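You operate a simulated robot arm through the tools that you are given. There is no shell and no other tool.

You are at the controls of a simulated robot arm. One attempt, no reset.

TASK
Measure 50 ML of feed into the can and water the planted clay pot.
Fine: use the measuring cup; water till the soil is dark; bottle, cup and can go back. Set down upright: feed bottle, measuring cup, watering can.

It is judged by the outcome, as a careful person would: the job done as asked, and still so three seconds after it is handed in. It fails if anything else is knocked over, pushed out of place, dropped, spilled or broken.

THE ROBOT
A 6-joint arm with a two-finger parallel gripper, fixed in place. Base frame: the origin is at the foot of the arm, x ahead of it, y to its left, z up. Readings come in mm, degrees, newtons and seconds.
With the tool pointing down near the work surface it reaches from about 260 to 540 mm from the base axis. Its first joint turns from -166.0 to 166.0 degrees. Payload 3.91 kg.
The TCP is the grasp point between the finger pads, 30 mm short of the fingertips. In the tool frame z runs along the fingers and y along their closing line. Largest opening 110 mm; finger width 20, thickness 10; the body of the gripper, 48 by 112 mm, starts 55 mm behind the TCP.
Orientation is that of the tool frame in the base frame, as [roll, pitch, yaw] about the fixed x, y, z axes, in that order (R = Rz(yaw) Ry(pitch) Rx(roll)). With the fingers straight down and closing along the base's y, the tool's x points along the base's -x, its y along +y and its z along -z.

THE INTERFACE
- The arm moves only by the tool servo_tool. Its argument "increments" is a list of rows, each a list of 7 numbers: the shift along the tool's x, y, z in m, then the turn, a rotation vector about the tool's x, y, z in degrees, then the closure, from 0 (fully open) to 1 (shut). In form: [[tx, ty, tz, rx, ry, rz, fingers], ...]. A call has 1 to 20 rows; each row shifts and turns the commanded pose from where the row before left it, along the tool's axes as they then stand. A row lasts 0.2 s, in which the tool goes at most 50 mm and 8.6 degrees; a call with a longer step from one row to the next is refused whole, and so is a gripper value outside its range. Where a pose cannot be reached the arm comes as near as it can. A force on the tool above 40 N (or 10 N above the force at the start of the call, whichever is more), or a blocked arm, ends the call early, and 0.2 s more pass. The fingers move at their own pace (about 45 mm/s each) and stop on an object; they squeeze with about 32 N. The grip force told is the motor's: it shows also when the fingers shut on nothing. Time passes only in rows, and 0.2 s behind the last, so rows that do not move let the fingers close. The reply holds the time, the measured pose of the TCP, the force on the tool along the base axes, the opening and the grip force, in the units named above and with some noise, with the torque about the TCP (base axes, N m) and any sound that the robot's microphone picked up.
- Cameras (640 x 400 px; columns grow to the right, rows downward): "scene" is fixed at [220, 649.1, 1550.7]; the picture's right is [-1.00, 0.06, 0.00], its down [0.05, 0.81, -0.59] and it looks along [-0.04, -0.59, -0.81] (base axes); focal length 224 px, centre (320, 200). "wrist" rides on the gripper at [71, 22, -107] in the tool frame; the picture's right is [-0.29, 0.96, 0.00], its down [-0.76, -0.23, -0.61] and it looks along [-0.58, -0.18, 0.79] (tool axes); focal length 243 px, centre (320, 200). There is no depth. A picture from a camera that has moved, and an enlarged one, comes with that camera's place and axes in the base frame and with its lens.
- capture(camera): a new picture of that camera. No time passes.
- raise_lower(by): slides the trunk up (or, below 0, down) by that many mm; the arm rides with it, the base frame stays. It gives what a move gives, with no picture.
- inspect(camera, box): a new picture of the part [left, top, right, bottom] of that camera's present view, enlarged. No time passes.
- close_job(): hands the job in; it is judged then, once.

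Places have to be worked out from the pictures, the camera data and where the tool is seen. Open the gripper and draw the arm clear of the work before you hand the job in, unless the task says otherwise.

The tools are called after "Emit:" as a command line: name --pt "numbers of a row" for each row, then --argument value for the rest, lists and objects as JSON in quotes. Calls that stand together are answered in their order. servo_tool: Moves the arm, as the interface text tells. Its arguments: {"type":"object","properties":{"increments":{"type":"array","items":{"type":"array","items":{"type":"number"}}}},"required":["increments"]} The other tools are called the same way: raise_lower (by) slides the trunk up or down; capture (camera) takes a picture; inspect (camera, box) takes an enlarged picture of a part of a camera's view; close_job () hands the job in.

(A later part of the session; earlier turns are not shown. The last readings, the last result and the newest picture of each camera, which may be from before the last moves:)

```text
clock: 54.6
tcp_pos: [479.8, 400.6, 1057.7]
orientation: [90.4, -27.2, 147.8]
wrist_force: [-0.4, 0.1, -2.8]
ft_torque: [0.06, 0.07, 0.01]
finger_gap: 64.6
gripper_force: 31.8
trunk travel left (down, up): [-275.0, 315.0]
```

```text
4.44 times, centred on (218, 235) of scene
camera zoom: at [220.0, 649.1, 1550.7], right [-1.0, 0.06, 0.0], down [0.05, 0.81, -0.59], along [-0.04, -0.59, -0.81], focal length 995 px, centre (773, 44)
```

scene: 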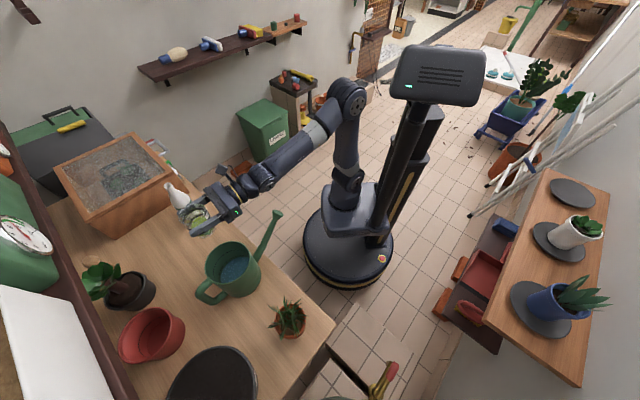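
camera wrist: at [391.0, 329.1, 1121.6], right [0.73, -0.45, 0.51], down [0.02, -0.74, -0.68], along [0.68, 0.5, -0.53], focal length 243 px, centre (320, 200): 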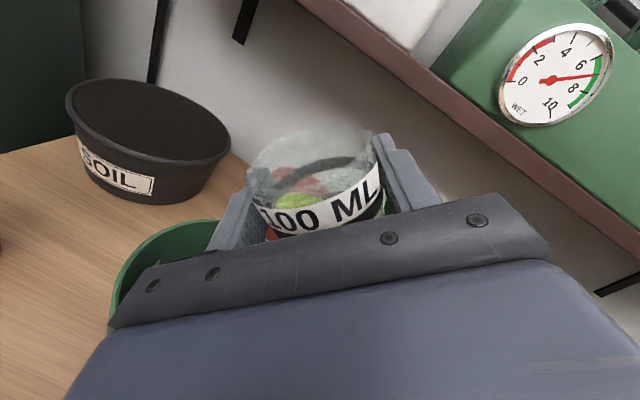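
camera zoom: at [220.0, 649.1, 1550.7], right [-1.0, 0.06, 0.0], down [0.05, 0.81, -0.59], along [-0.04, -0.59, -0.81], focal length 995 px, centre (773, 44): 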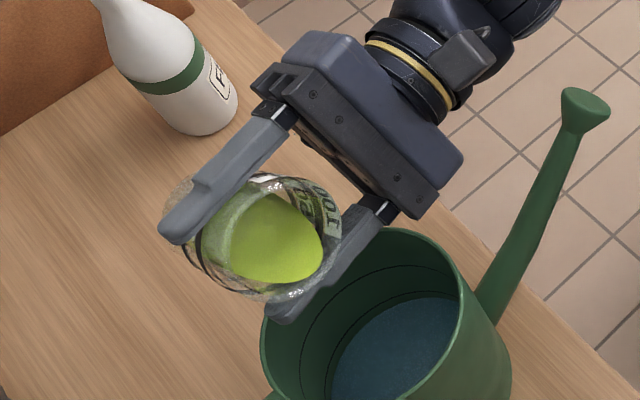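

Not flowing yet at 63°; the drop line from the lip lands on the can's water. I continue in small steps.

Emit:
servo_tool --pt "0 0 0 0 0 -4 1" --pt "0 0 0 0 0 -4 1" --pt "0 0 0 0 0 0 1"

Emit:
inspect --camera "scene" --box '[170, 190, 266, 280]'

```text
clock: 55.4
tcp_pos: [480.2, 399.8, 1057.3]
orientation: [90.3, -19.2, 147.9]
wrist_force: [-0.1, -0.1, -1.6]
ft_torque: [0.04, 0.07, 0.0]
finger_gap: 64.5
gripper_force: 32.2
trunk travel left (down, up): [-275.0, 315.0]
```

```text
4.44 times, centred on (218, 235) of scene
camera zoom: at [220.0, 649.1, 1550.7], right [-1.0, 0.06, 0.0], down [0.05, 0.81, -0.59], along [-0.04, -0.59, -0.81], focal length 995 px, centre (773, 44)
```

zoom: 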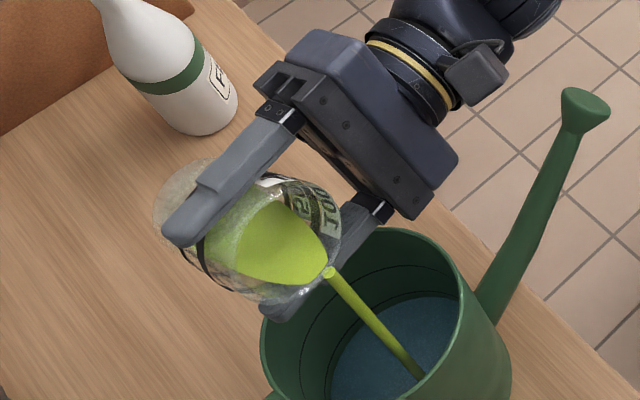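

The stream falls onto the water inside the can. I keep tilting gradually to about 111° and hold to drain the cup.

Emit:
servo_tool --pt "0 0 0 0 0 0 1" --pt "0 0 0 0 0 -3 1" --pt "0 0 0 0 0 -3 1" --pt "0 0 0 0 0 -3 1" --pt "0 0 0 0 0 -4 1" --pt "0 0 0 0 0 -4 1" --pt "0 0 0 0 0 -4 1"

Emit:
inspect --camera "scene" --box '[170, 190, 266, 280]'

```text
clock: 57.0
tcp_pos: [479.5, 400.5, 1057.7]
orientation: [90.4, 1.8, 148.0]
wrist_force: [0.4, -0.6, -1.3]
ft_torque: [0.03, 0.04, -0.01]
finger_gap: 64.5
gripper_force: 31.9
trunk travel left (down, up): [-275.0, 315.0]
```

```text
4.44 times, centred on (218, 235) of scene
camera zoom: at [220.0, 649.1, 1550.7], right [-1.0, 0.06, 0.0], down [0.05, 0.81, -0.59], along [-0.04, -0.59, -0.81], focal length 995 px, centre (773, 44)
```

zoom: 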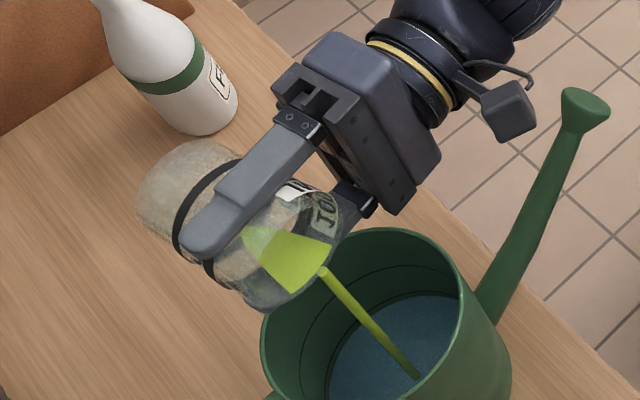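

Still draining at 92°, and the stream stays well inside the can. I tilt on to about 118° and hold until it is empty.

Emit:
servo_tool --pt "0 0 0 0 0 -4 1" --pt "0 0 0 0 0 -4 1" --pt "0 0 0 0 0 -4 1" --pt "0 0 0 0 0 -4 1" --pt "0 0 0 0 0 -5 1" --pt "0 0 0 0 0 -5 1" --pt "0 0 0 0 0 0 1" --pt "0 0 0 0 0 0 1" --pt "0 0 0 0 0 0 1" --pt "0 0 0 0 0 0 1"

Emit:
inspect --camera "scene" --box '[170, 190, 266, 280]'

Emit:
capture --camera "wrist"

```text
clock: 59.2
tcp_pos: [479.3, 399.6, 1057.8]
orientation: [90.4, 27.8, 148.2]
wrist_force: [0.6, -0.9, -2.5]
ft_torque: [0.05, 0.05, -0.01]
finger_gap: 64.3
gripper_force: 31.9
trunk travel left (down, up): [-275.0, 315.0]
```

```text
4.44 times, centred on (218, 235) of scene
camera zoom: at [220.0, 649.1, 1550.7], right [-1.0, 0.06, 0.0], down [0.05, 0.81, -0.59], along [-0.04, -0.59, -0.81], focal length 995 px, centre (773, 44)
```

zoom: 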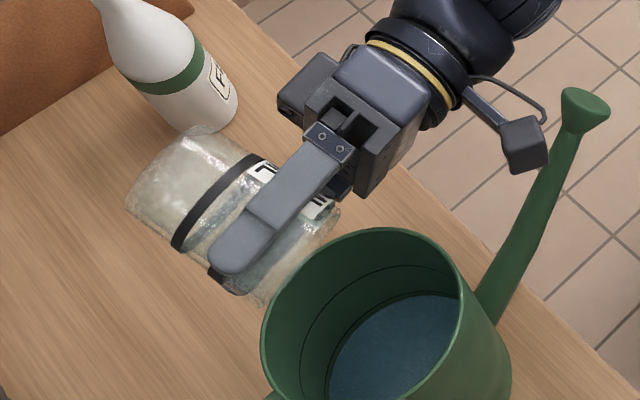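

```text
taken
camera wrist: at [361.3, 347.0, 1043.6], right [-0.16, 0.11, 0.98], down [0.34, -0.93, 0.15], along [0.93, 0.36, 0.11], focal length 243 px, centre (320, 200)
```

wrist: 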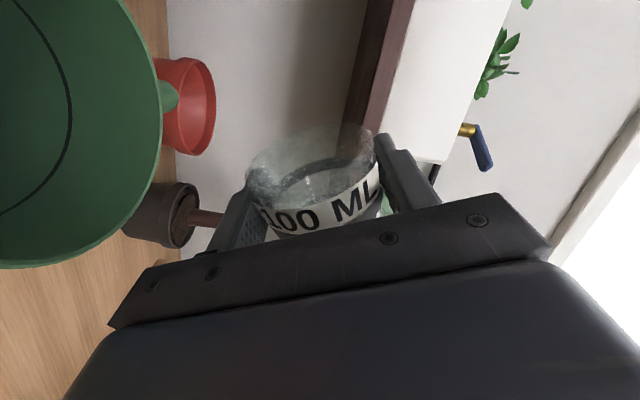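

The cup is empty. I turn it upright again and move back the way I came.

Emit:
servo_tool --pt "0 0 0 0 0 8.4 1" --pt "0 0 0 0 0 8.4 1" --pt "0 0 0 0 0 8.4 1" --pt "0 0 0 0 0 8.4 1" --pt "0 0 0 0 0 8.4 1" --pt "0 0 0 0 0 8.4 1" --pt "0 0 0 0 0 8.4 1" --pt "0 0 0 0 0 8.4 1" --pt "0 0 0 0 0 8.4 1" --pt "0 0 0 0 0 8.4 1" --pt "0 0 0 0 0 8.4 1" --pt "0 0 0 0 0 8.4 1" --pt "0 0 0 0 0 8.4 1" --pt "0 0 0 0 0 8.8 1" --pt "0 0.0245 -0.0125 0 0 0 1" --pt "0 0.0246 -0.0125 0 0 0 1" --pt "0 0.0246 -0.0126 0 0 0 1" --pt "0 0 0 0 0 0 1"

Emit:
capture --camera "scene"

```text
refused: row 14 steps farther than a row can; nothing moved
```

```text
taken
```

scene: 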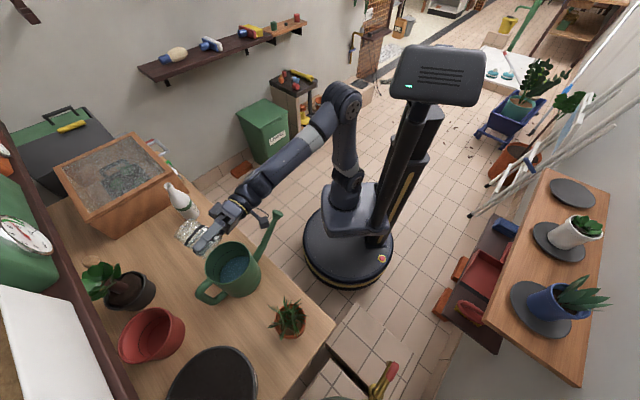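

The call was refused for one row over 8.6°; nothing moved. I resend with even steps of 8.43°.

Emit:
servo_tool --pt "0 0 0 0 0 8.43 1" --pt "0 0 0 0 0 8.43 1" --pt "0 0 0 0 0 8.43 1" --pt "0 0 0 0 0 8.43 1" --pt "0 0 0 0 0 8.43 1" --pt "0 0 0 0 0 8.43 1" --pt "0 0 0 0 0 8.43 1" --pt "0 0 0 0 0 8.43 1" --pt "0 0 0 0 0 8.43 1" --pt "0 0 0 0 0 8.43 1" --pt "0 0 0 0 0 8.43 1" --pt "0 0 0 0 0 8.43 1" --pt "0 0 0 0 0 8.43 1" --pt "0 0 0 0 0 8.43 1" --pt "0 0.0245 -0.0125 0 0 0 1" --pt "0 0.0246 -0.0125 0 0 0 1" --pt "0 0.0246 -0.0126 0 0 0 1" --pt "0 0 0 0 0 0 1"

Emit:
capture --camera "wrist"

```text
clock: 63.0
tcp_pos: [522.3, 327.4, 1058.4]
orientation: [-140.5, -89.5, 18.5]
wrist_force: [0.6, 0.2, -1.9]
ft_torque: [-0.02, 0.03, 0.0]
finger_gap: 64.3
gripper_force: 31.8
trunk travel left (down, up): [-275.0, 315.0]
```

```text
taken
camera wrist: at [485.0, 225.6, 1129.2], right [0.81, -0.51, -0.3], down [-0.52, -0.4, -0.75], along [0.27, 0.77, -0.59], focal length 243 px, centre (320, 200)
```

wrist: 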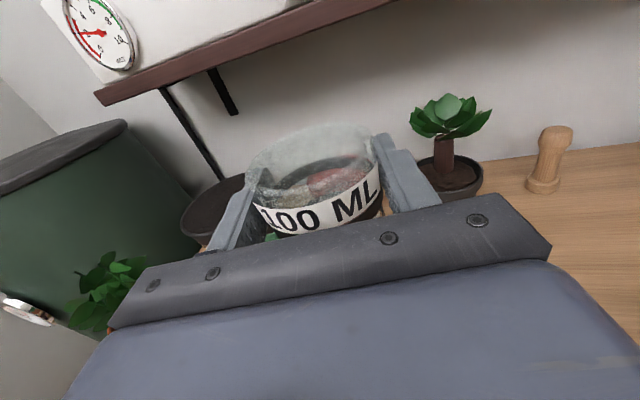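

Upright again with yaw 58°. I move back above the cup's spot and then turn the yaw back to 38°.

Emit:
servo_tool --pt "0 0.02093 -0.00769 0 0 0 1" --pt "0 0.02093 -0.00769 0 0 0 1" --pt "0 0.02093 -0.00769 0 0 0 1" --pt "0 0.02093 -0.00769 0 0 0 1" --pt "0 0.02093 -0.00769 0 0 0 1" --pt "0 0.02093 -0.00769 0 0 0 1" --pt "0 0.02093 -0.00769 0 0 0 1" --pt "0 0 0 -4 0 0 1" --pt "0 0 0 -4 0 0 1" --pt "0 0 0 -4 0 0 1" --pt "0 0 0 -4 0 0 1" --pt "0 0 0 -4 0 0 1" --pt "0 0 0 0 0 0 1"

Emit:
capture --camera "scene"

```text
clock: 65.8
tcp_pos: [618.4, 205.7, 1057.5]
orientation: [-161.3, -89.6, 19.3]
wrist_force: [0.3, -0.8, -2.1]
ft_torque: [0.0, 0.02, 0.0]
finger_gap: 64.1
gripper_force: 31.9
trunk travel left (down, up): [-275.0, 315.0]
```

```text
taken
```

scene: 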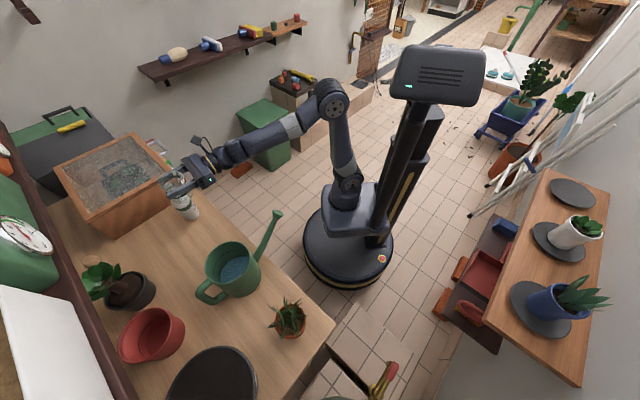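

I lower the cup toward the bench, stopping just above its original height.

Emit:
servo_tool --pt "-0.02 0 0 0 0 0 1" --pt "-0.025 0 0 0 0 0 1" --pt "-0.025 0 0 0 0 0 1" --pt "-0.025 0 0 0 0 0 1" --pt "-0.025 0 0 0 0 0 1" --pt "-0.025 0 0 0 0 0 1" --pt "-0.02 0 0 0 0 0 1" --pt "-0.015 0 0 0 0 0 1" --pt "-0.008 0 0 0 0 0 1" --pt "-0.003 0 0 0 0 0 1" --pt "0 0 0 0 0 0 1"

Emit:
capture --camera "wrist"

Emit:
inspect --camera "scene" --box '[150, 170, 262, 240]'

```text
clock: 68.2
tcp_pos: [615.6, 205.3, 867.1]
orientation: [-160.3, -89.4, 18.2]
wrist_force: [0.5, 0.5, -2.0]
ft_torque: [0.0, 0.0, 0.0]
finger_gap: 64.5
gripper_force: 31.9
trunk travel left (down, up): [-275.0, 315.0]
```

```text
taken
camera wrist: at [545.9, 121.9, 937.4], right [0.59, -0.75, -0.29], down [-0.63, -0.19, -0.75], along [0.51, 0.63, -0.59], focal length 243 px, centre (320, 200)
```

wrist: 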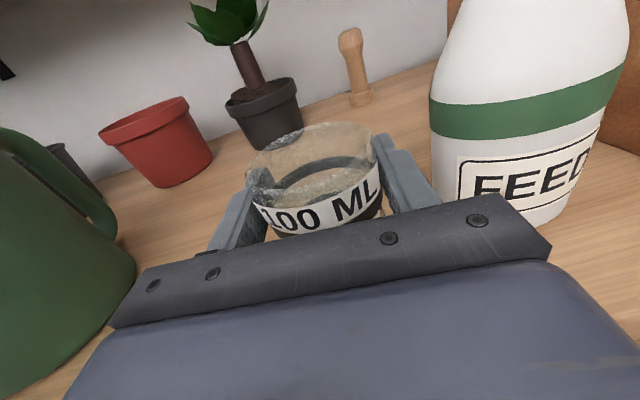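

```text
5.71 times, centred on (206, 205) of scene
camera zoom: at [220.0, 649.1, 1550.7], right [-1.0, 0.06, 0.0], down [0.05, 0.81, -0.59], along [-0.04, -0.59, -0.81], focal length 1279 px, centre (971, 171)
```

zoom: 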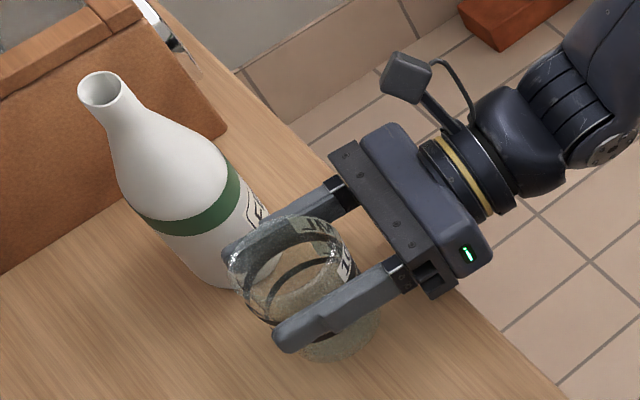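

The cup is about 3 mm above the bench. I lower in 1 mm steps until it takes the load.

Emit:
servo_tool --pt "-0.001 0 0 0 0 0 1" --pt "-0.001 0 0 0 0 0 1" --pt "-0.001 0 0 0 0 0 1" --pt "0 0 0 0 0 0 1"

```text
clock: 69.2
tcp_pos: [615.7, 204.9, 864.0]
orientation: [-159.9, -89.6, 17.9]
wrist_force: [-0.1, -0.3, 2.4]
ft_torque: [-0.06, 0.02, 0.04]
finger_gap: 64.5
gripper_force: 31.6
trunk travel left (down, up): [-275.0, 315.0]
```

The bench carries the cup now. I open the fingers to about 90 mm and check it.

Emit:
servo_tool --pt "0 0 0 0 0 0 0.36" --pt "0 0 0 0 0 0 0.28" --pt "0 0 0 0 0 0 0.2" --pt "0 0 0 0 0 0 0.18" --pt "0 0 0 0 0 0 0.18"

Emit:
inspect --camera "scene" --box '[150, 170, 262, 240]'

Emit:
capture --camera "wrist"

```text
clock: 70.4
tcp_pos: [616.2, 204.9, 862.7]
orientation: [-160.5, -89.5, 18.5]
wrist_force: [0.3, 0.2, -0.1]
ft_torque: [-0.04, 0.04, 0.02]
finger_gap: 90.4
gripper_force: 0.1
trunk travel left (down, up): [-275.0, 315.0]
```

```text
5.71 times, centred on (206, 205) of scene
camera zoom: at [220.0, 649.1, 1550.7], right [-1.0, 0.06, 0.0], down [0.05, 0.81, -0.59], along [-0.04, -0.59, -0.81], focal length 1279 px, centre (971, 171)
```

zoom: 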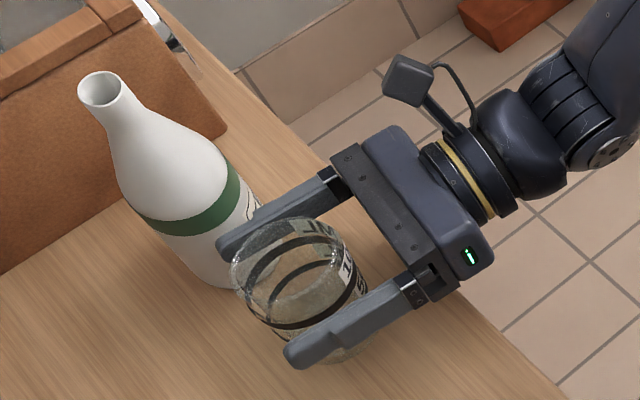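

```text
taken
camera wrist: at [545.6, 122.0, 934.5], right [0.59, -0.75, -0.29], down [-0.63, -0.19, -0.75], along [0.51, 0.63, -0.59], focal length 243 px, centre (320, 200)
```

wrist: 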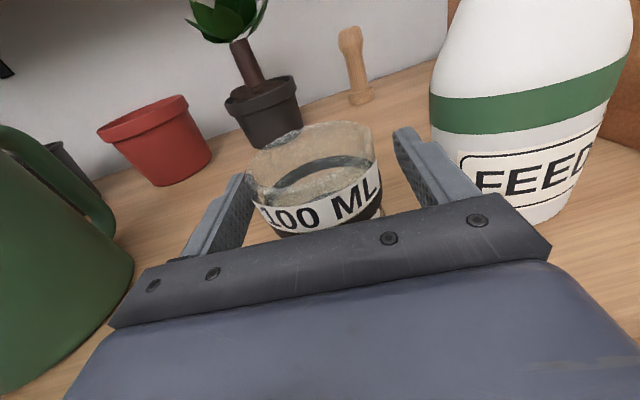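

The cup stands upright back in its place. I retreat straight back 150 mm and then rise clear; next I'll prepare for the watering can.

Emit:
servo_tool --pt "0 0 -0.02 0 0 0 0.18" --pt "0 0 -0.03 0 0 0 0.18" --pt "0 0 -0.03 0 0 0 0.18" --pt "0 0 -0.035 0 0 0 0.18" --pt "0 0 -0.035 0 0 0 0.18" --pt "0.03 0 0 0 0 0 0" --pt "0.04 0 0 0 0 0 0" --pt "0.04 0 0 0 0 0 0" --pt "0.04 0 0 0 0 0 0" --pt "0 0 0 0 0 0 0"

Emit:
capture --camera "scene"

Emit:
inspect --camera "scene" --box '[196, 230, 276, 310]'

Emit:
inspect --camera "scene" --box '[150, 170, 262, 240]'

```text
clock: 72.6
tcp_pos: [499.0, 112.5, 1015.4]
orientation: [-160.3, -89.5, 18.3]
wrist_force: [0.3, 0.2, 0.6]
ft_torque: [-0.01, 0.02, 0.04]
finger_gap: 110.1
gripper_force: 0.0
trunk travel left (down, up): [-275.0, 315.0]
```

```text
taken
```

scene: 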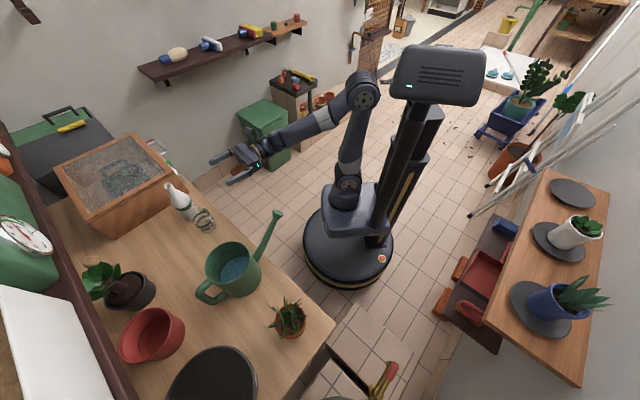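

```text
5.00 times, centred on (236, 270) of scene
camera zoom: at [220.0, 649.1, 1550.7], right [-1.0, 0.06, 0.0], down [0.05, 0.81, -0.59], along [-0.04, -0.59, -0.81], focal length 1119 px, centre (740, -150)
```

zoom: 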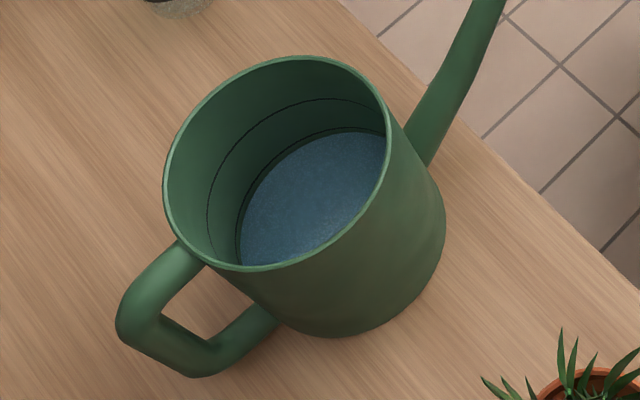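

```text
5.71 times, centred on (206, 205) of scene
camera zoom: at [220.0, 649.1, 1550.7], right [-1.0, 0.06, 0.0], down [0.05, 0.81, -0.59], along [-0.04, -0.59, -0.81], focal length 1279 px, centre (971, 171)
```

zoom: 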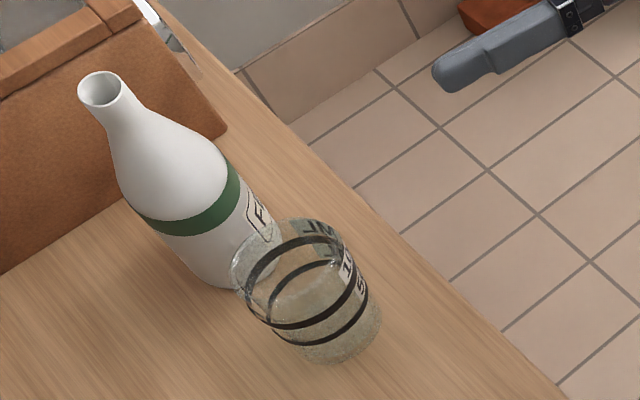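

Cup and bottle are back in place; the can holds about 0.5 L. For its far-side handle I'd like a tool-down grasp with one finger inside the rim and one outside the handle, so I raise the trunk 250 mm and test the reach in free air.

Emit:
raise_lower --by 250

```text
clock: 75.2
tcp_pos: [499.4, 112.7, 1264.0]
orientation: [-160.5, -89.5, 18.4]
wrist_force: [-0.5, 0.3, 1.0]
ft_torque: [-0.02, 0.01, -0.03]
finger_gap: 110.0
gripper_force: 0.1
trunk travel left (down, up): [-525.0, 65.0]
```

Now I pitch the tool to point straight down at this free spot.

Emit:
servo_tool --pt "0 0 0 0 -8.18 0 0" --pt "0 0 0 0 -8.18 0 0" --pt "0 0 0 0 -8.18 0 0" --pt "0 0 0 0 -8.18 0 0" --pt "0 0 0 0 -8.18 0 0" --pt "0 0 0 0 -8.18 0 0" --pt "0 0 0 0 -8.18 0 0" --pt "0 0 0 0 -8.18 0 0" --pt "0 0 0 0 -8.18 0 0" --pt "0 0 0 0 -8.18 0 0" --pt "0 0 0 0 -7.7 0 0" --pt "0 0 0 0 0 0 0"

Emit:
capture --camera "scene"

```text
clock: 77.8
tcp_pos: [498.8, 112.1, 1265.1]
orientation: [-179.9, 0.1, 38.0]
wrist_force: [-0.1, 0.8, 0.8]
ft_torque: [0.0, 0.02, -0.04]
finger_gap: 110.3
gripper_force: 0.2
trunk travel left (down, up): [-525.0, 65.0]
```

```text
taken
```

scene: 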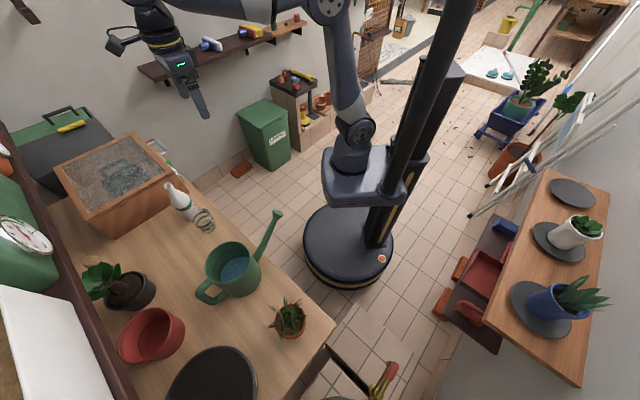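

Tool is pointing down at r=511, z=1265. I descend to z≈1120 and test how far out it can go along this azimuth, high above the bench.

Emit:
servo_tool --pt "0 0 0.029 0 0 0 0" --pt "0 0 0.029 0 0 0 0" --pt "0 0 0.029 0 0 0 0" --pt "0 0 0.029 0 0 0 0" --pt "0 0 0.029 0 0 0 0" --pt "0.02865 0.01355 0 0 0 0 0" --pt "0.02865 0.01355 0 0 0 0 0" --pt "0.02865 0.01355 0 0 0 0 0" --pt "0.02865 0.01355 0 0 0 0 0" --pt "0.02865 0.01355 0 0 0 0 0" --pt "0.02865 0.01355 0 0 0 0 0" --pt "0 0 0 0 0 0 0"

Emit:
capture --camera "scene"

```text
clock: 80.4
tcp_pos: [682.3, 156.8, 1119.0]
orientation: [-179.8, 0.0, 38.0]
wrist_force: [-0.4, -0.5, 0.3]
ft_torque: [-0.02, 0.0, -0.02]
finger_gap: 110.1
gripper_force: 0.1
trunk travel left (down, up): [-525.0, 65.0]
```

```text
taken
```

scene: 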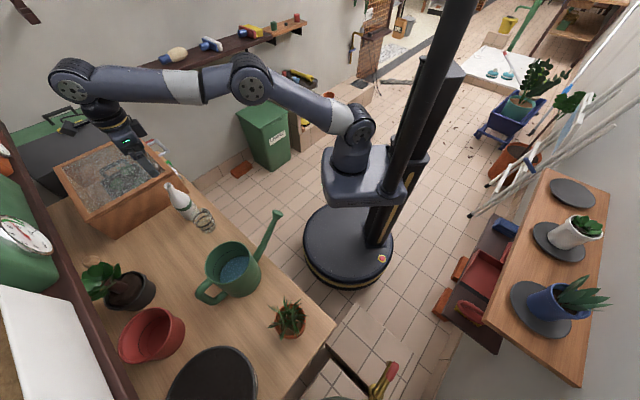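

Tool-down reach at r=700 is fine with the trunk up. I swing over to above the can's handle side at about (517, 474), staying at z≈1119.

Emit:
servo_tool --pt "0.00726 -0.03905 0 0 0 0 0" --pt "0.00726 -0.03905 0 0 0 0 0" --pt "0.00726 -0.03905 0 0 0 0 0" --pt "0.00726 -0.03905 0 0 0 0 0" --pt "0.00726 -0.03905 0 0 0 0 0" --pt "0.00726 -0.03905 0 0 0 0 0" --pt "0.00726 -0.03905 0 0 0 0 0" --pt "0.00726 -0.03905 0 0 0 0 0" --pt "0.00726 -0.03905 0 0 0 0 0" --pt "0 0 0 0 0 0 0"

Emit:
capture --camera "wrist"

Emit:
capture --camera "scene"

```text
clock: 82.6
tcp_pos: [598.0, 344.3, 1116.1]
orientation: [-179.5, -0.2, 40.2]
wrist_force: [-0.1, -0.3, 0.4]
ft_torque: [-0.04, -0.02, -0.05]
finger_gap: 109.8
gripper_force: 0.1
out of reach, approached as far as the arm can: row 5, 6, 7, 8, 9
trunk travel left (down, up): [-525.0, 65.0]
```

```text
taken
camera wrist: at [667.2, 372.7, 1223.8], right [0.39, -0.92, -0.01], down [-0.73, -0.32, 0.61], along [-0.56, -0.23, -0.79], focal length 243 px, centre (320, 200)
```

wrist: 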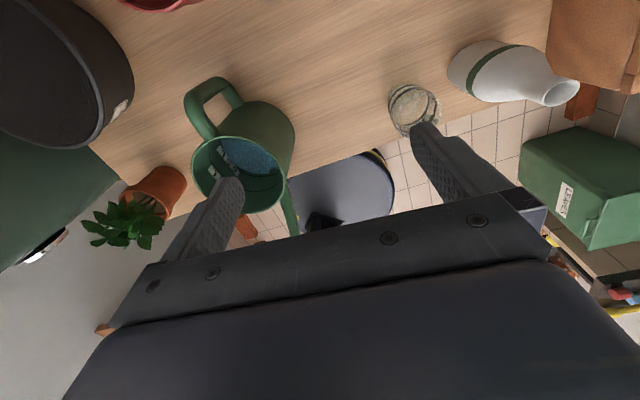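

```text
taken
```

scene: 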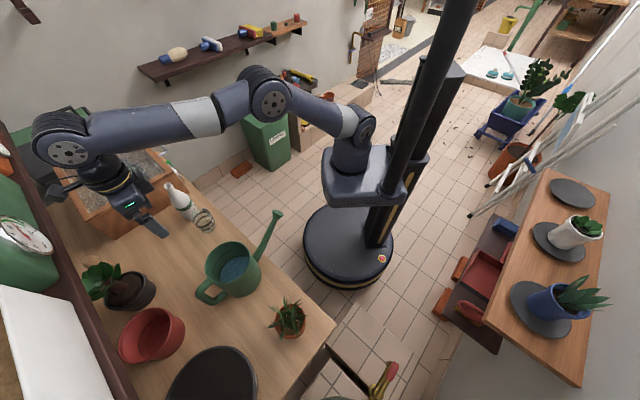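

The arm stopped short again near the same relative angle between tool x and arm azimuth, which points to a wrist-roll limit. I rotate the tool the other way (counter-clockwise, away from that limit) and watch whether it stays free.

Emit:
servo_tool --pt "0 0 0 0 0 -8.4 0" --pt "0 0 0 0 0 -8.4 0" --pt "0 0 0 0 0 -8.4 0" --pt "0 0 0 0 0 -8.4 0" --pt "0 0 0 0 0 -8.4 0" --pt "0 0 0 0 0 -8.4 0" --pt "0 0 0 0 0 -8.4 0" --pt "0 0 0 0 0 -8.4 0" --pt "0 0 0 0 0 -8.4 0" --pt "0 0 0 0 0 -8.4 0" --pt "0 0 0 0 0 -8.4 0" --pt "0 0 0 0 0 0 0"

```text
clock: 85.2
tcp_pos: [598.0, 343.1, 1116.9]
orientation: [180.0, -0.3, 130.6]
wrist_force: [0.1, -0.4, 0.0]
ft_torque: [-0.02, -0.03, 0.05]
finger_gap: 109.9
gripper_force: 0.1
trunk travel left (down, up): [-525.0, 65.0]
```

Rotation is free in that direction (x now at 130.6°). I try moving on toward the handle position from here.

Emit:
servo_tool --pt "0.0304 0.0048 0 0 0 0 0" --pt "0.0304 0.0048 0 0 0 0 0" --pt "0.0304 0.0048 0 0 0 0 0" --pt "0.0304 0.0048 0 0 0 0 0" --pt "0.0304 0.0048 0 0 0 0 0" --pt "0 0 0 0 0 0 0"

Emit:
capture --camera "wrist"

Emit:
capture --camera "scene"

```text
clock: 86.6
tcp_pos: [517.4, 473.7, 1116.5]
orientation: [179.9, -0.2, 130.4]
wrist_force: [-0.2, 0.1, -0.3]
ft_torque: [0.0, -0.06, 0.01]
finger_gap: 110.0
gripper_force: 0.1
trunk travel left (down, up): [-525.0, 65.0]
```

```text
taken
camera wrist: at [487.9, 541.4, 1223.1], right [0.92, 0.4, 0.0], down [0.32, -0.73, 0.6], along [0.24, -0.55, -0.8], focal length 243 px, centre (320, 200)
```

wrist: 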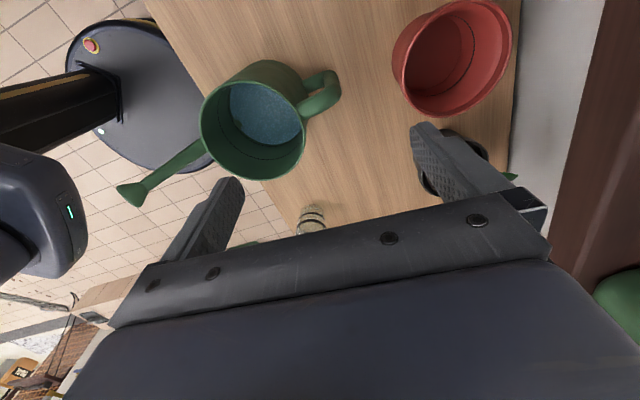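

```text
taken
```

scene: 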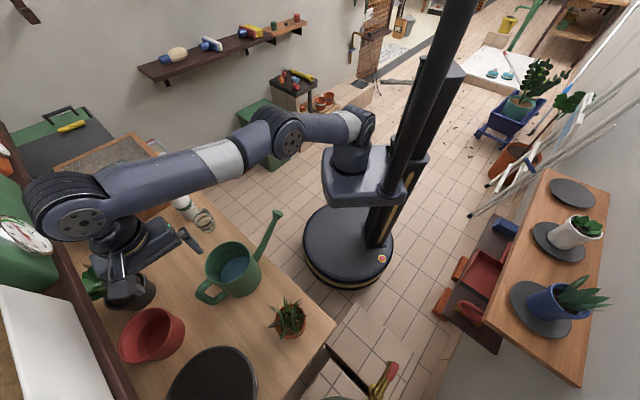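

The handle position is reachable with this tool turn. The wrist camera has a clear top view of the can; I zoom in to locate the handle and rim precisely.

Emit:
inspect --camera "wrist" --box '[100, 40, 356, 220]'

Emit:
inspect --camera "scene" --box '[186, 225, 266, 310]'

```text
2.22 times, centred on (228, 130) of wrist
camera zoom: at [487.9, 541.4, 1223.1], right [0.92, 0.4, 0.0], down [0.32, -0.73, 0.6], along [0.24, -0.55, -0.8], focal length 539 px, centre (524, 356)
```

zoom: 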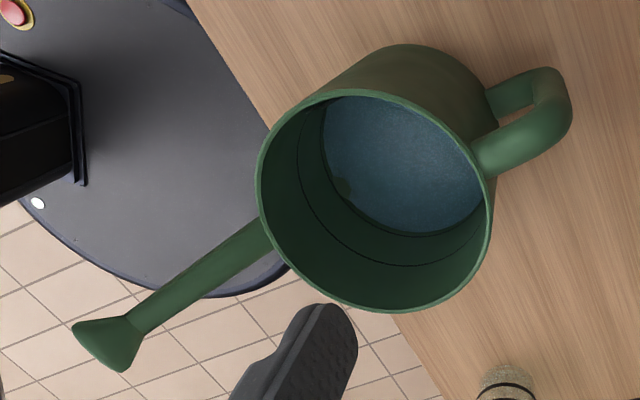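

```text
4.71 times, centred on (226, 268) of scene
camera zoom: at [220.0, 649.1, 1550.7], right [-1.0, 0.06, 0.0], down [0.05, 0.81, -0.59], along [-0.04, -0.59, -0.81], focal length 1053 px, centre (762, -118)
```

zoom: 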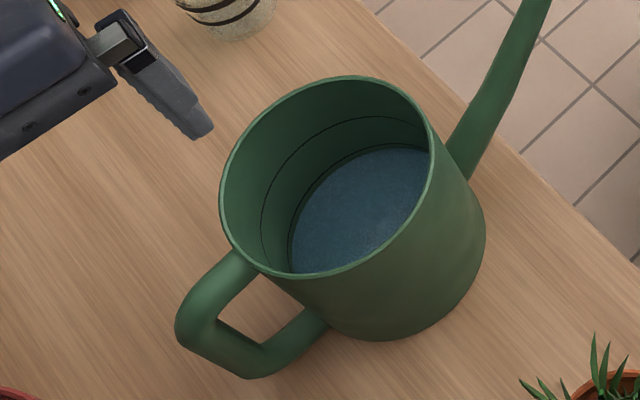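

Rim centre comes out near (459, 411, 949), handle outer tube near (524, 482), so the handle axis is at about 48°. For later freedom of wrist roll I turn the tool further counter-clockwise so that its x axis ends at 318°, with the fingers closing along the handle axis.

Emit:
servo_tool --pt "0 0 0 0 0 -8.5 0" --pt "0 0 0 0 0 -8.5 0" --pt "0 0 0 0 0 -8.5 0" --pt "0 0 0 0 0 -8.5 0" --pt "0 0 0 0 0 -8.5 0" --pt "0 0 0 0 0 -8.5 0" --pt "0 0 0 0 0 -8.5 0" --pt "0 0 0 0 0 -8.5 0" --pt "0 0 0 0 0 -8.5 0" --pt "0 0 0 0 0 -8.5 0" --pt "0 0 0 0 0 -8.5 0" --pt "0 0 0 0 0 -8.5 0" --pt "0 0 0 0 0 -8.5 0" --pt "0 0 0 0 0 -8.5 0" --pt "0 0 0 0 0 -8.5 0" --pt "0 0 0 0 0 -8.5 0" --pt "0 0 0 0 0 -8.5 0" --pt "0 0 0 0 0 -8.5 0" --pt "0 0 0 0 0 -8.5 0" --pt "0 0 0 0 0 0 0"

```text
clock: 90.8
tcp_pos: [516.6, 473.7, 1115.9]
orientation: [-179.7, 0.2, -68.1]
wrist_force: [-0.1, 0.4, 0.2]
ft_torque: [-0.02, 0.01, 0.02]
finger_gap: 109.8
gripper_force: 0.0
trunk travel left (down, up): [-525.0, 65.0]
```

Still free. I finish the turn to x = −42°.

Emit:
servo_tool --pt "0 0 0 0 0 -8.5 0" --pt "0 0 0 0 0 -8.5 0" --pt "0 0 0 0 0 -8.5 0" --pt "0 0 0 0 0 -0.6 0" --pt "0 0 0 0 0 0 0"

Emit:
capture --camera "wrist"

Emit:
capture --camera "scene"

```text
clock: 92.0
tcp_pos: [516.3, 472.6, 1116.5]
orientation: [-179.7, 0.2, -41.9]
wrist_force: [0.7, -0.2, -0.5]
ft_torque: [0.03, -0.03, 0.01]
finger_gap: 110.2
gripper_force: 0.0
trunk travel left (down, up): [-525.0, 65.0]
```

```text
taken
camera wrist: at [555.9, 409.3, 1223.0], right [-0.86, -0.52, 0.0], down [-0.41, 0.68, 0.61], along [-0.31, 0.52, -0.79], focal length 243 px, centre (320, 200)
```

wrist: 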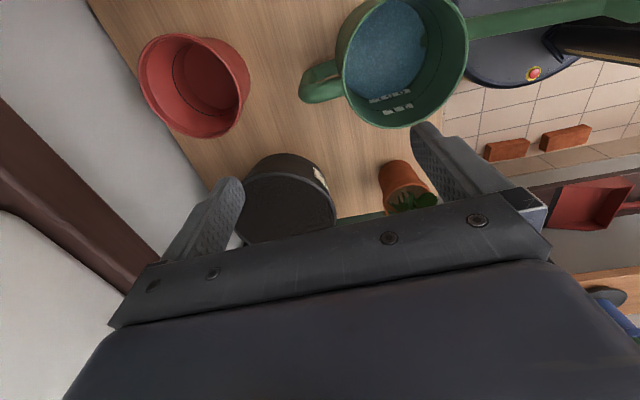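

```text
taken
```

scene: 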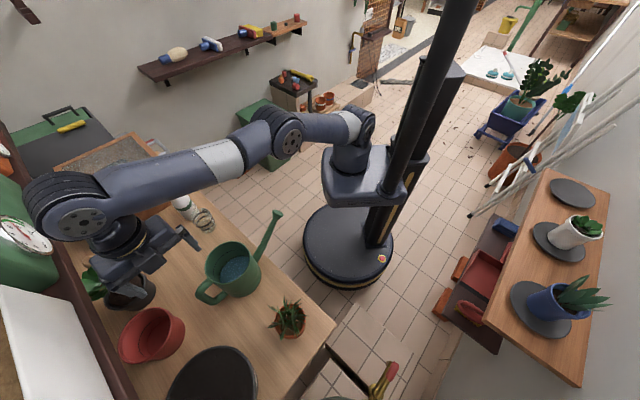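

The tool is aligned with the handle axis. There are white marks inside the can; I zoom in on these and the handle.

Emit:
inspect --camera "wrist" --box '[290, 0, 480, 130]'

```text
3.08 times, centred on (385, 65) of wrist
camera zoom: at [555.9, 409.3, 1223.0], right [-0.86, -0.52, 0.0], down [-0.41, 0.68, 0.61], along [-0.31, 0.52, -0.79], focal length 746 px, centre (120, 615)
```

zoom: 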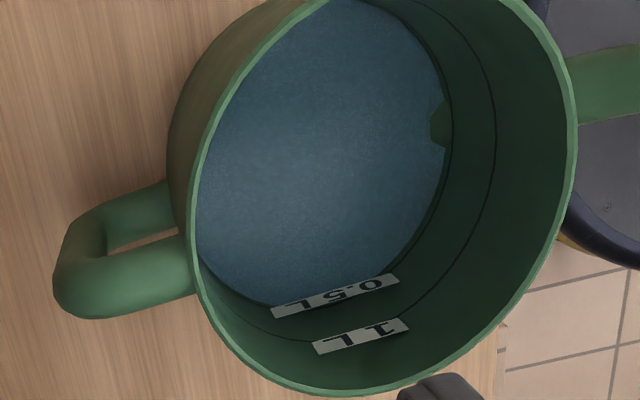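

The can shows 0.5 L and 1 L marks, with water near 0.5 L. Three-point fits give rim centre (460.5, 407.5), R≈62, handle outer face R≈109 along ~46.5°. I descend to z≈1000, just above rim level, fingers fully open, and look.

Emit:
servo_tool --pt "0 0 0.02 0 0 0 0" --pt "0 0 0.025 0 0 0 0" --pt "0 0 0.025 0 0 0 0" --pt "0 0 0.025 0 0 0 0" --pt "0 0 0.02 0 0 0 0" --pt "0 0 0 0 0 0 0"

Emit:
capture --camera "wrist"

Emit:
inspect --camera "scene" --box '[150, 210, 278, 310]'

```text
clock: 93.4
tcp_pos: [517.9, 475.3, 1002.4]
orientation: [-179.8, 0.1, -42.0]
wrist_force: [-0.1, 0.4, -0.2]
ft_torque: [-0.01, -0.03, 0.01]
finger_gap: 110.1
gripper_force: 0.0
trunk travel left (down, up): [-525.0, 65.0]
```

```text
taken
camera wrist: at [556.7, 410.2, 1108.8], right [-0.86, -0.52, 0.0], down [-0.41, 0.68, 0.61], along [-0.32, 0.52, -0.79], focal length 243 px, centre (320, 200)
```

wrist: 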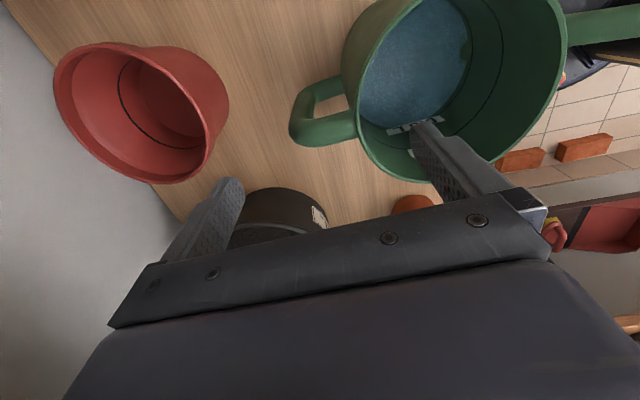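

```text
4.00 times, centred on (214, 260) of scene
camera zoom: at [220.0, 649.1, 1550.7], right [-1.0, 0.06, 0.0], down [0.05, 0.81, -0.59], along [-0.04, -0.59, -0.81], focal length 895 px, centre (744, -40)
```

zoom: 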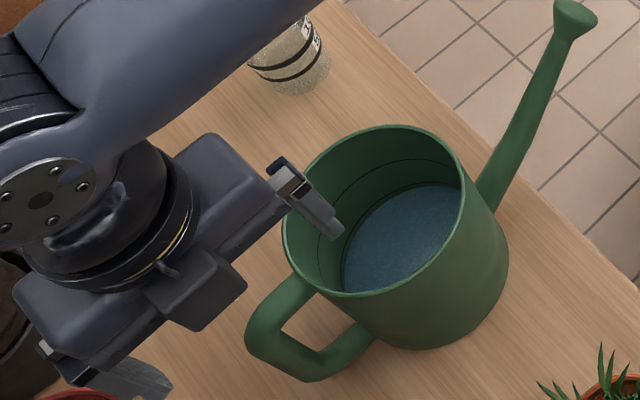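

I zoom in to measure the handle's offset from the finger plane before descending.

Emit:
inspect --camera "wrist" --box '[270, 50, 470, 200]'

```text
2.67 times, centred on (370, 125) of wrist
camera zoom: at [556.7, 410.2, 1108.8], right [-0.86, -0.52, 0.0], down [-0.41, 0.68, 0.61], along [-0.32, 0.52, -0.79], focal length 647 px, centre (187, 400)
```

zoom: 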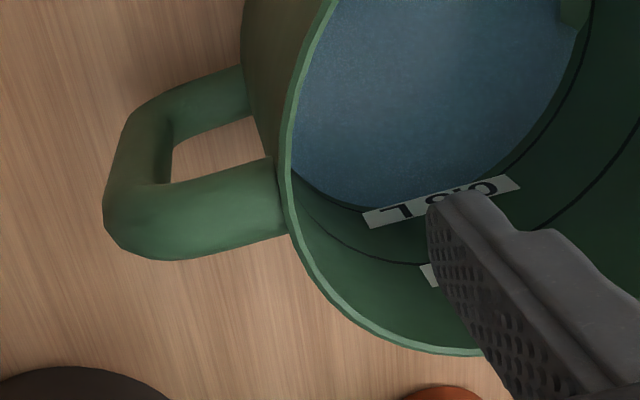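

The gripped stack (can wall plus handle) spans y≈−21…+30 mm and lies 2–4 mm off in x, so I shift 4.5 mm in y and 2 mm in x, then descend 88 mm so one finger goes inside the rim and the other outside the handle.

Emit:
servo_tool --pt "0.002 0.0045 0 0 0 0 0" --pt "0 0 0.015 0 0 0 0" --pt "0 0 0.015 0 0 0 0" --pt "0 0 0.015 0 0 0 0" --pt "0 0 0.015 0 0 0 0" --pt "0 0 0.015 0 0 0 0" --pt "0 0 0.013 0 0 0 0" --pt "0 0 0 0 0 0 0"

Emit:
capture --camera "wrist"

Emit:
inspect --camera "scene" --box '[150, 210, 278, 310]'

```text
clock: 95.2
tcp_pos: [517.1, 470.7, 912.4]
orientation: [-180.0, 0.0, -42.0]
wrist_force: [0.1, 0.5, -0.4]
ft_torque: [-0.03, -0.01, -0.02]
finger_gap: 109.9
gripper_force: 0.0
trunk travel left (down, up): [-525.0, 65.0]
```

```text
taken
camera wrist: at [555.1, 406.3, 1020.0], right [-0.86, -0.52, 0.0], down [-0.41, 0.68, 0.61], along [-0.32, 0.52, -0.79], focal length 243 px, centre (320, 200)
```

wrist: 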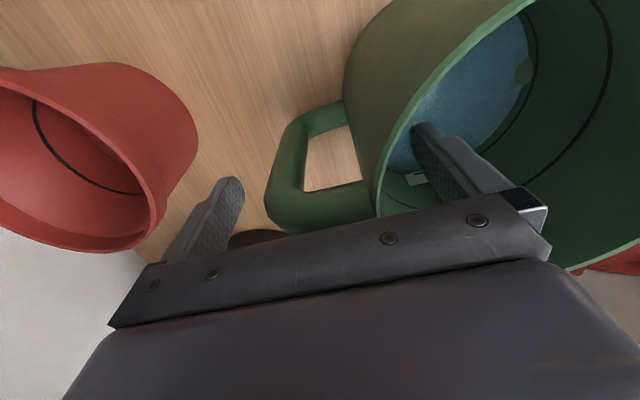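

```text
4.00 times, centred on (214, 260) of scene
camera zoom: at [220.0, 649.1, 1550.7], right [-1.0, 0.06, 0.0], down [0.05, 0.81, -0.59], along [-0.04, -0.59, -0.81], focal length 895 px, centre (744, -40)
```

zoom: 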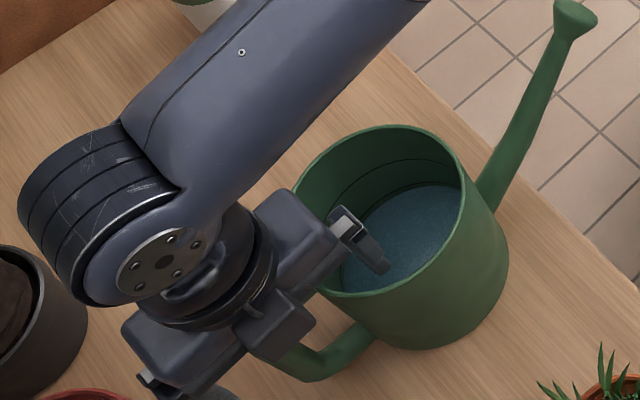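

Fingers straddle the can wall and handle without contact. I zoom to verify the handle lies in the finger plane before closing.

Emit:
inspect --camera "wrist" --box '[200, 90, 460, 250]'

```text
2.46 times, centred on (330, 170) of wrist
camera zoom: at [555.1, 406.3, 1020.0], right [-0.86, -0.52, 0.0], down [-0.41, 0.68, 0.61], along [-0.32, 0.52, -0.79], focal length 597 px, centre (295, 274)
```

zoom: 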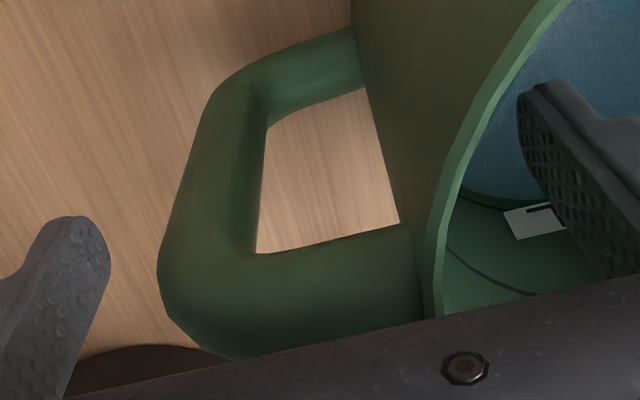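

The handle plane is about 6 mm off in x and the stack is centred in y (−26…+26). I shift 6 mm in x, then close the fingers.

Emit:
servo_tool --pt "0.003 0 0 0 0 0 0" --pt "0.003 0 0 0 0 0 0" --pt "0 0 0 0 0 0 0.25" --pt "0 0 0 0 0 0 0.4" --pt "0 0 0 0 0 0 0.55" --pt "0 0 0 0 0 0 1" --pt "0 0 0 0 0 0 1" --pt "0 0 0 0 0 0 1"

Emit:
capture --camera "wrist"

Emit:
inspect --camera "scene" --box '[150, 210, 278, 310]'

```text
clock: 97.0
tcp_pos: [520.2, 466.4, 914.1]
orientation: [-180.0, 0.1, -42.0]
wrist_force: [-2.1, 1.6, 0.3]
ft_torque: [-0.09, -0.04, -0.23]
finger_gap: 57.0
gripper_force: 32.3
trunk travel left (down, up): [-525.0, 65.0]
```

```text
taken
camera wrist: at [559.1, 402.5, 1020.1], right [-0.86, -0.52, 0.0], down [-0.41, 0.68, 0.61], along [-0.32, 0.52, -0.79], focal length 243 px, centre (320, 200)
```

wrist: 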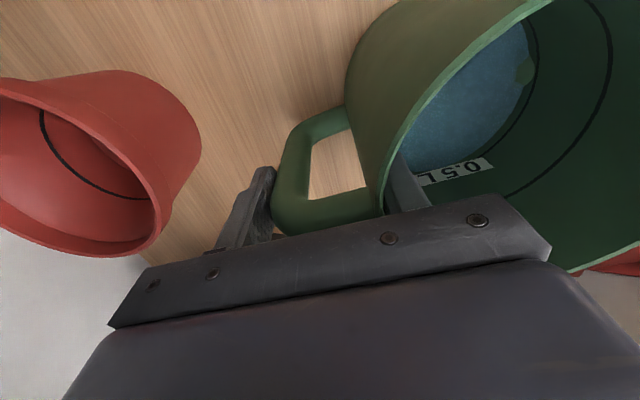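

```text
4.00 times, centred on (214, 260) of scene
camera zoom: at [220.0, 649.1, 1550.7], right [-1.0, 0.06, 0.0], down [0.05, 0.81, -0.59], along [-0.04, -0.59, -0.81], focal length 895 px, centre (744, -40)
```

zoom: 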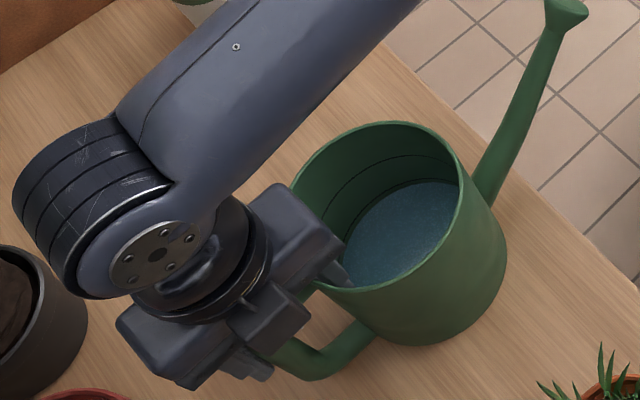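

Gripped at 57 mm and 32 N; the can shifted only a few mm while closing. I lift just 6 mm and check load, torque and whether the can tilts in the grip.

Emit:
servo_tool --pt "0 0 -0.002 0 0 0 1" --pt "0 0 -0.002 0 0 0 1" --pt "0 0 -0.002 0 0 0 1" --pt "0 0 0 0 0 0 1" --pt "0 0 0 0 0 0 1"

Emit:
capture --camera "wrist"

Emit:
inspect --camera "scene" --box '[150, 210, 278, 310]'

```text
clock: 98.2
tcp_pos: [521.5, 467.2, 919.7]
orientation: [-179.9, 0.1, -42.0]
wrist_force: [0.0, 0.6, -6.0]
ft_torque: [0.45, -0.36, 0.0]
finger_gap: 57.3
gripper_force: 32.2
trunk travel left (down, up): [-525.0, 65.0]
```

```text
taken
camera wrist: at [559.7, 402.4, 1026.1], right [-0.86, -0.52, 0.0], down [-0.41, 0.68, 0.61], along [-0.32, 0.52, -0.79], focal length 243 px, centre (320, 200)
```

wrist: 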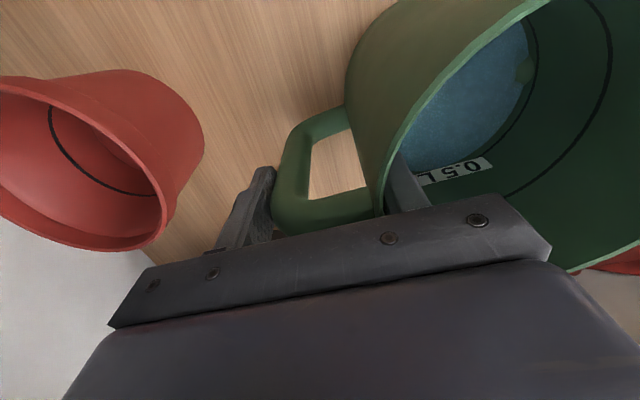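

```text
4.00 times, centred on (214, 260) of scene
camera zoom: at [220.0, 649.1, 1550.7], right [-1.0, 0.06, 0.0], down [0.05, 0.81, -0.59], along [-0.04, -0.59, -0.81], focal length 895 px, centre (744, -40)
```

zoom: 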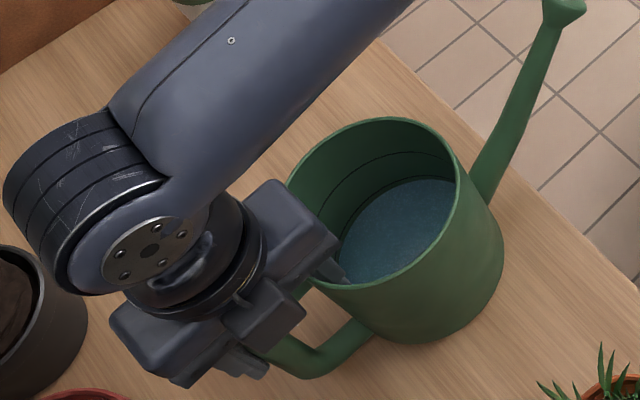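

The load is on the gripper (about 6–7 N) and the can keeps its attitude in the fingers. I lift another 30 mm and verify again.

Emit:
servo_tool --pt "0 0 -0.005 0 0 0 1" --pt "0 0 -0.008 0 0 0 1" --pt "0 0 -0.01 0 0 0 1" --pt "0 0 -0.007 0 0 0 1" --pt "0 0 0 0 0 0 1" --pt "0 0 0 0 0 0 1"

Emit:
capture --camera "wrist"

Emit:
inspect --camera "scene" --box '[150, 210, 310, 310]'

```text
clock: 99.6
tcp_pos: [520.9, 467.1, 949.9]
orientation: [-179.8, 0.1, -42.0]
wrist_force: [-0.5, -0.2, -5.3]
ft_torque: [0.46, -0.35, -0.01]
finger_gap: 57.1
gripper_force: 31.8
trunk travel left (down, up): [-525.0, 65.0]
```

```text
taken
camera wrist: at [559.6, 402.1, 1056.2], right [-0.86, -0.52, 0.0], down [-0.41, 0.68, 0.61], along [-0.32, 0.52, -0.79], focal length 243 px, centre (320, 200)
```

wrist: 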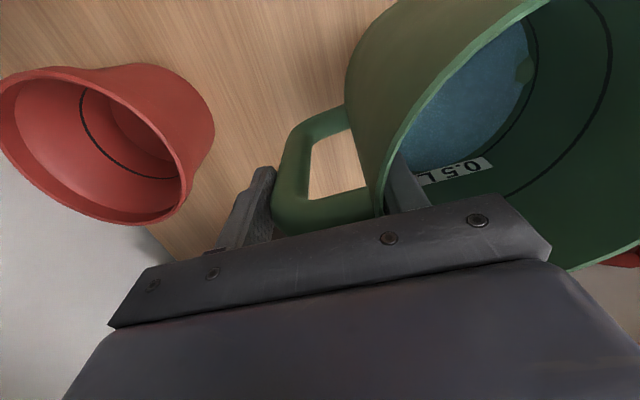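

```text
4.00 times, centred on (230, 260) of scene
camera zoom: at [220.0, 649.1, 1550.7], right [-1.0, 0.06, 0.0], down [0.05, 0.81, -0.59], along [-0.04, -0.59, -0.81], focal length 895 px, centre (680, -40)
```

zoom: 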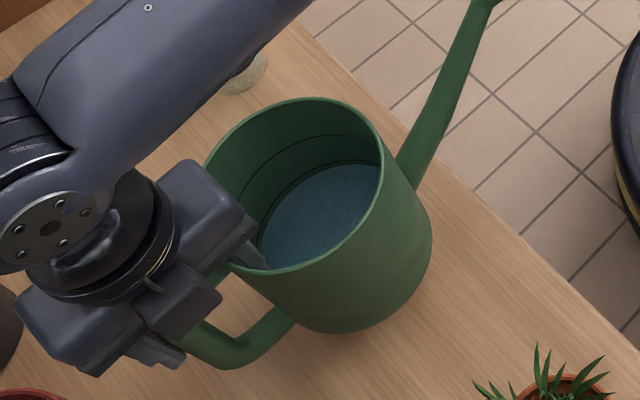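

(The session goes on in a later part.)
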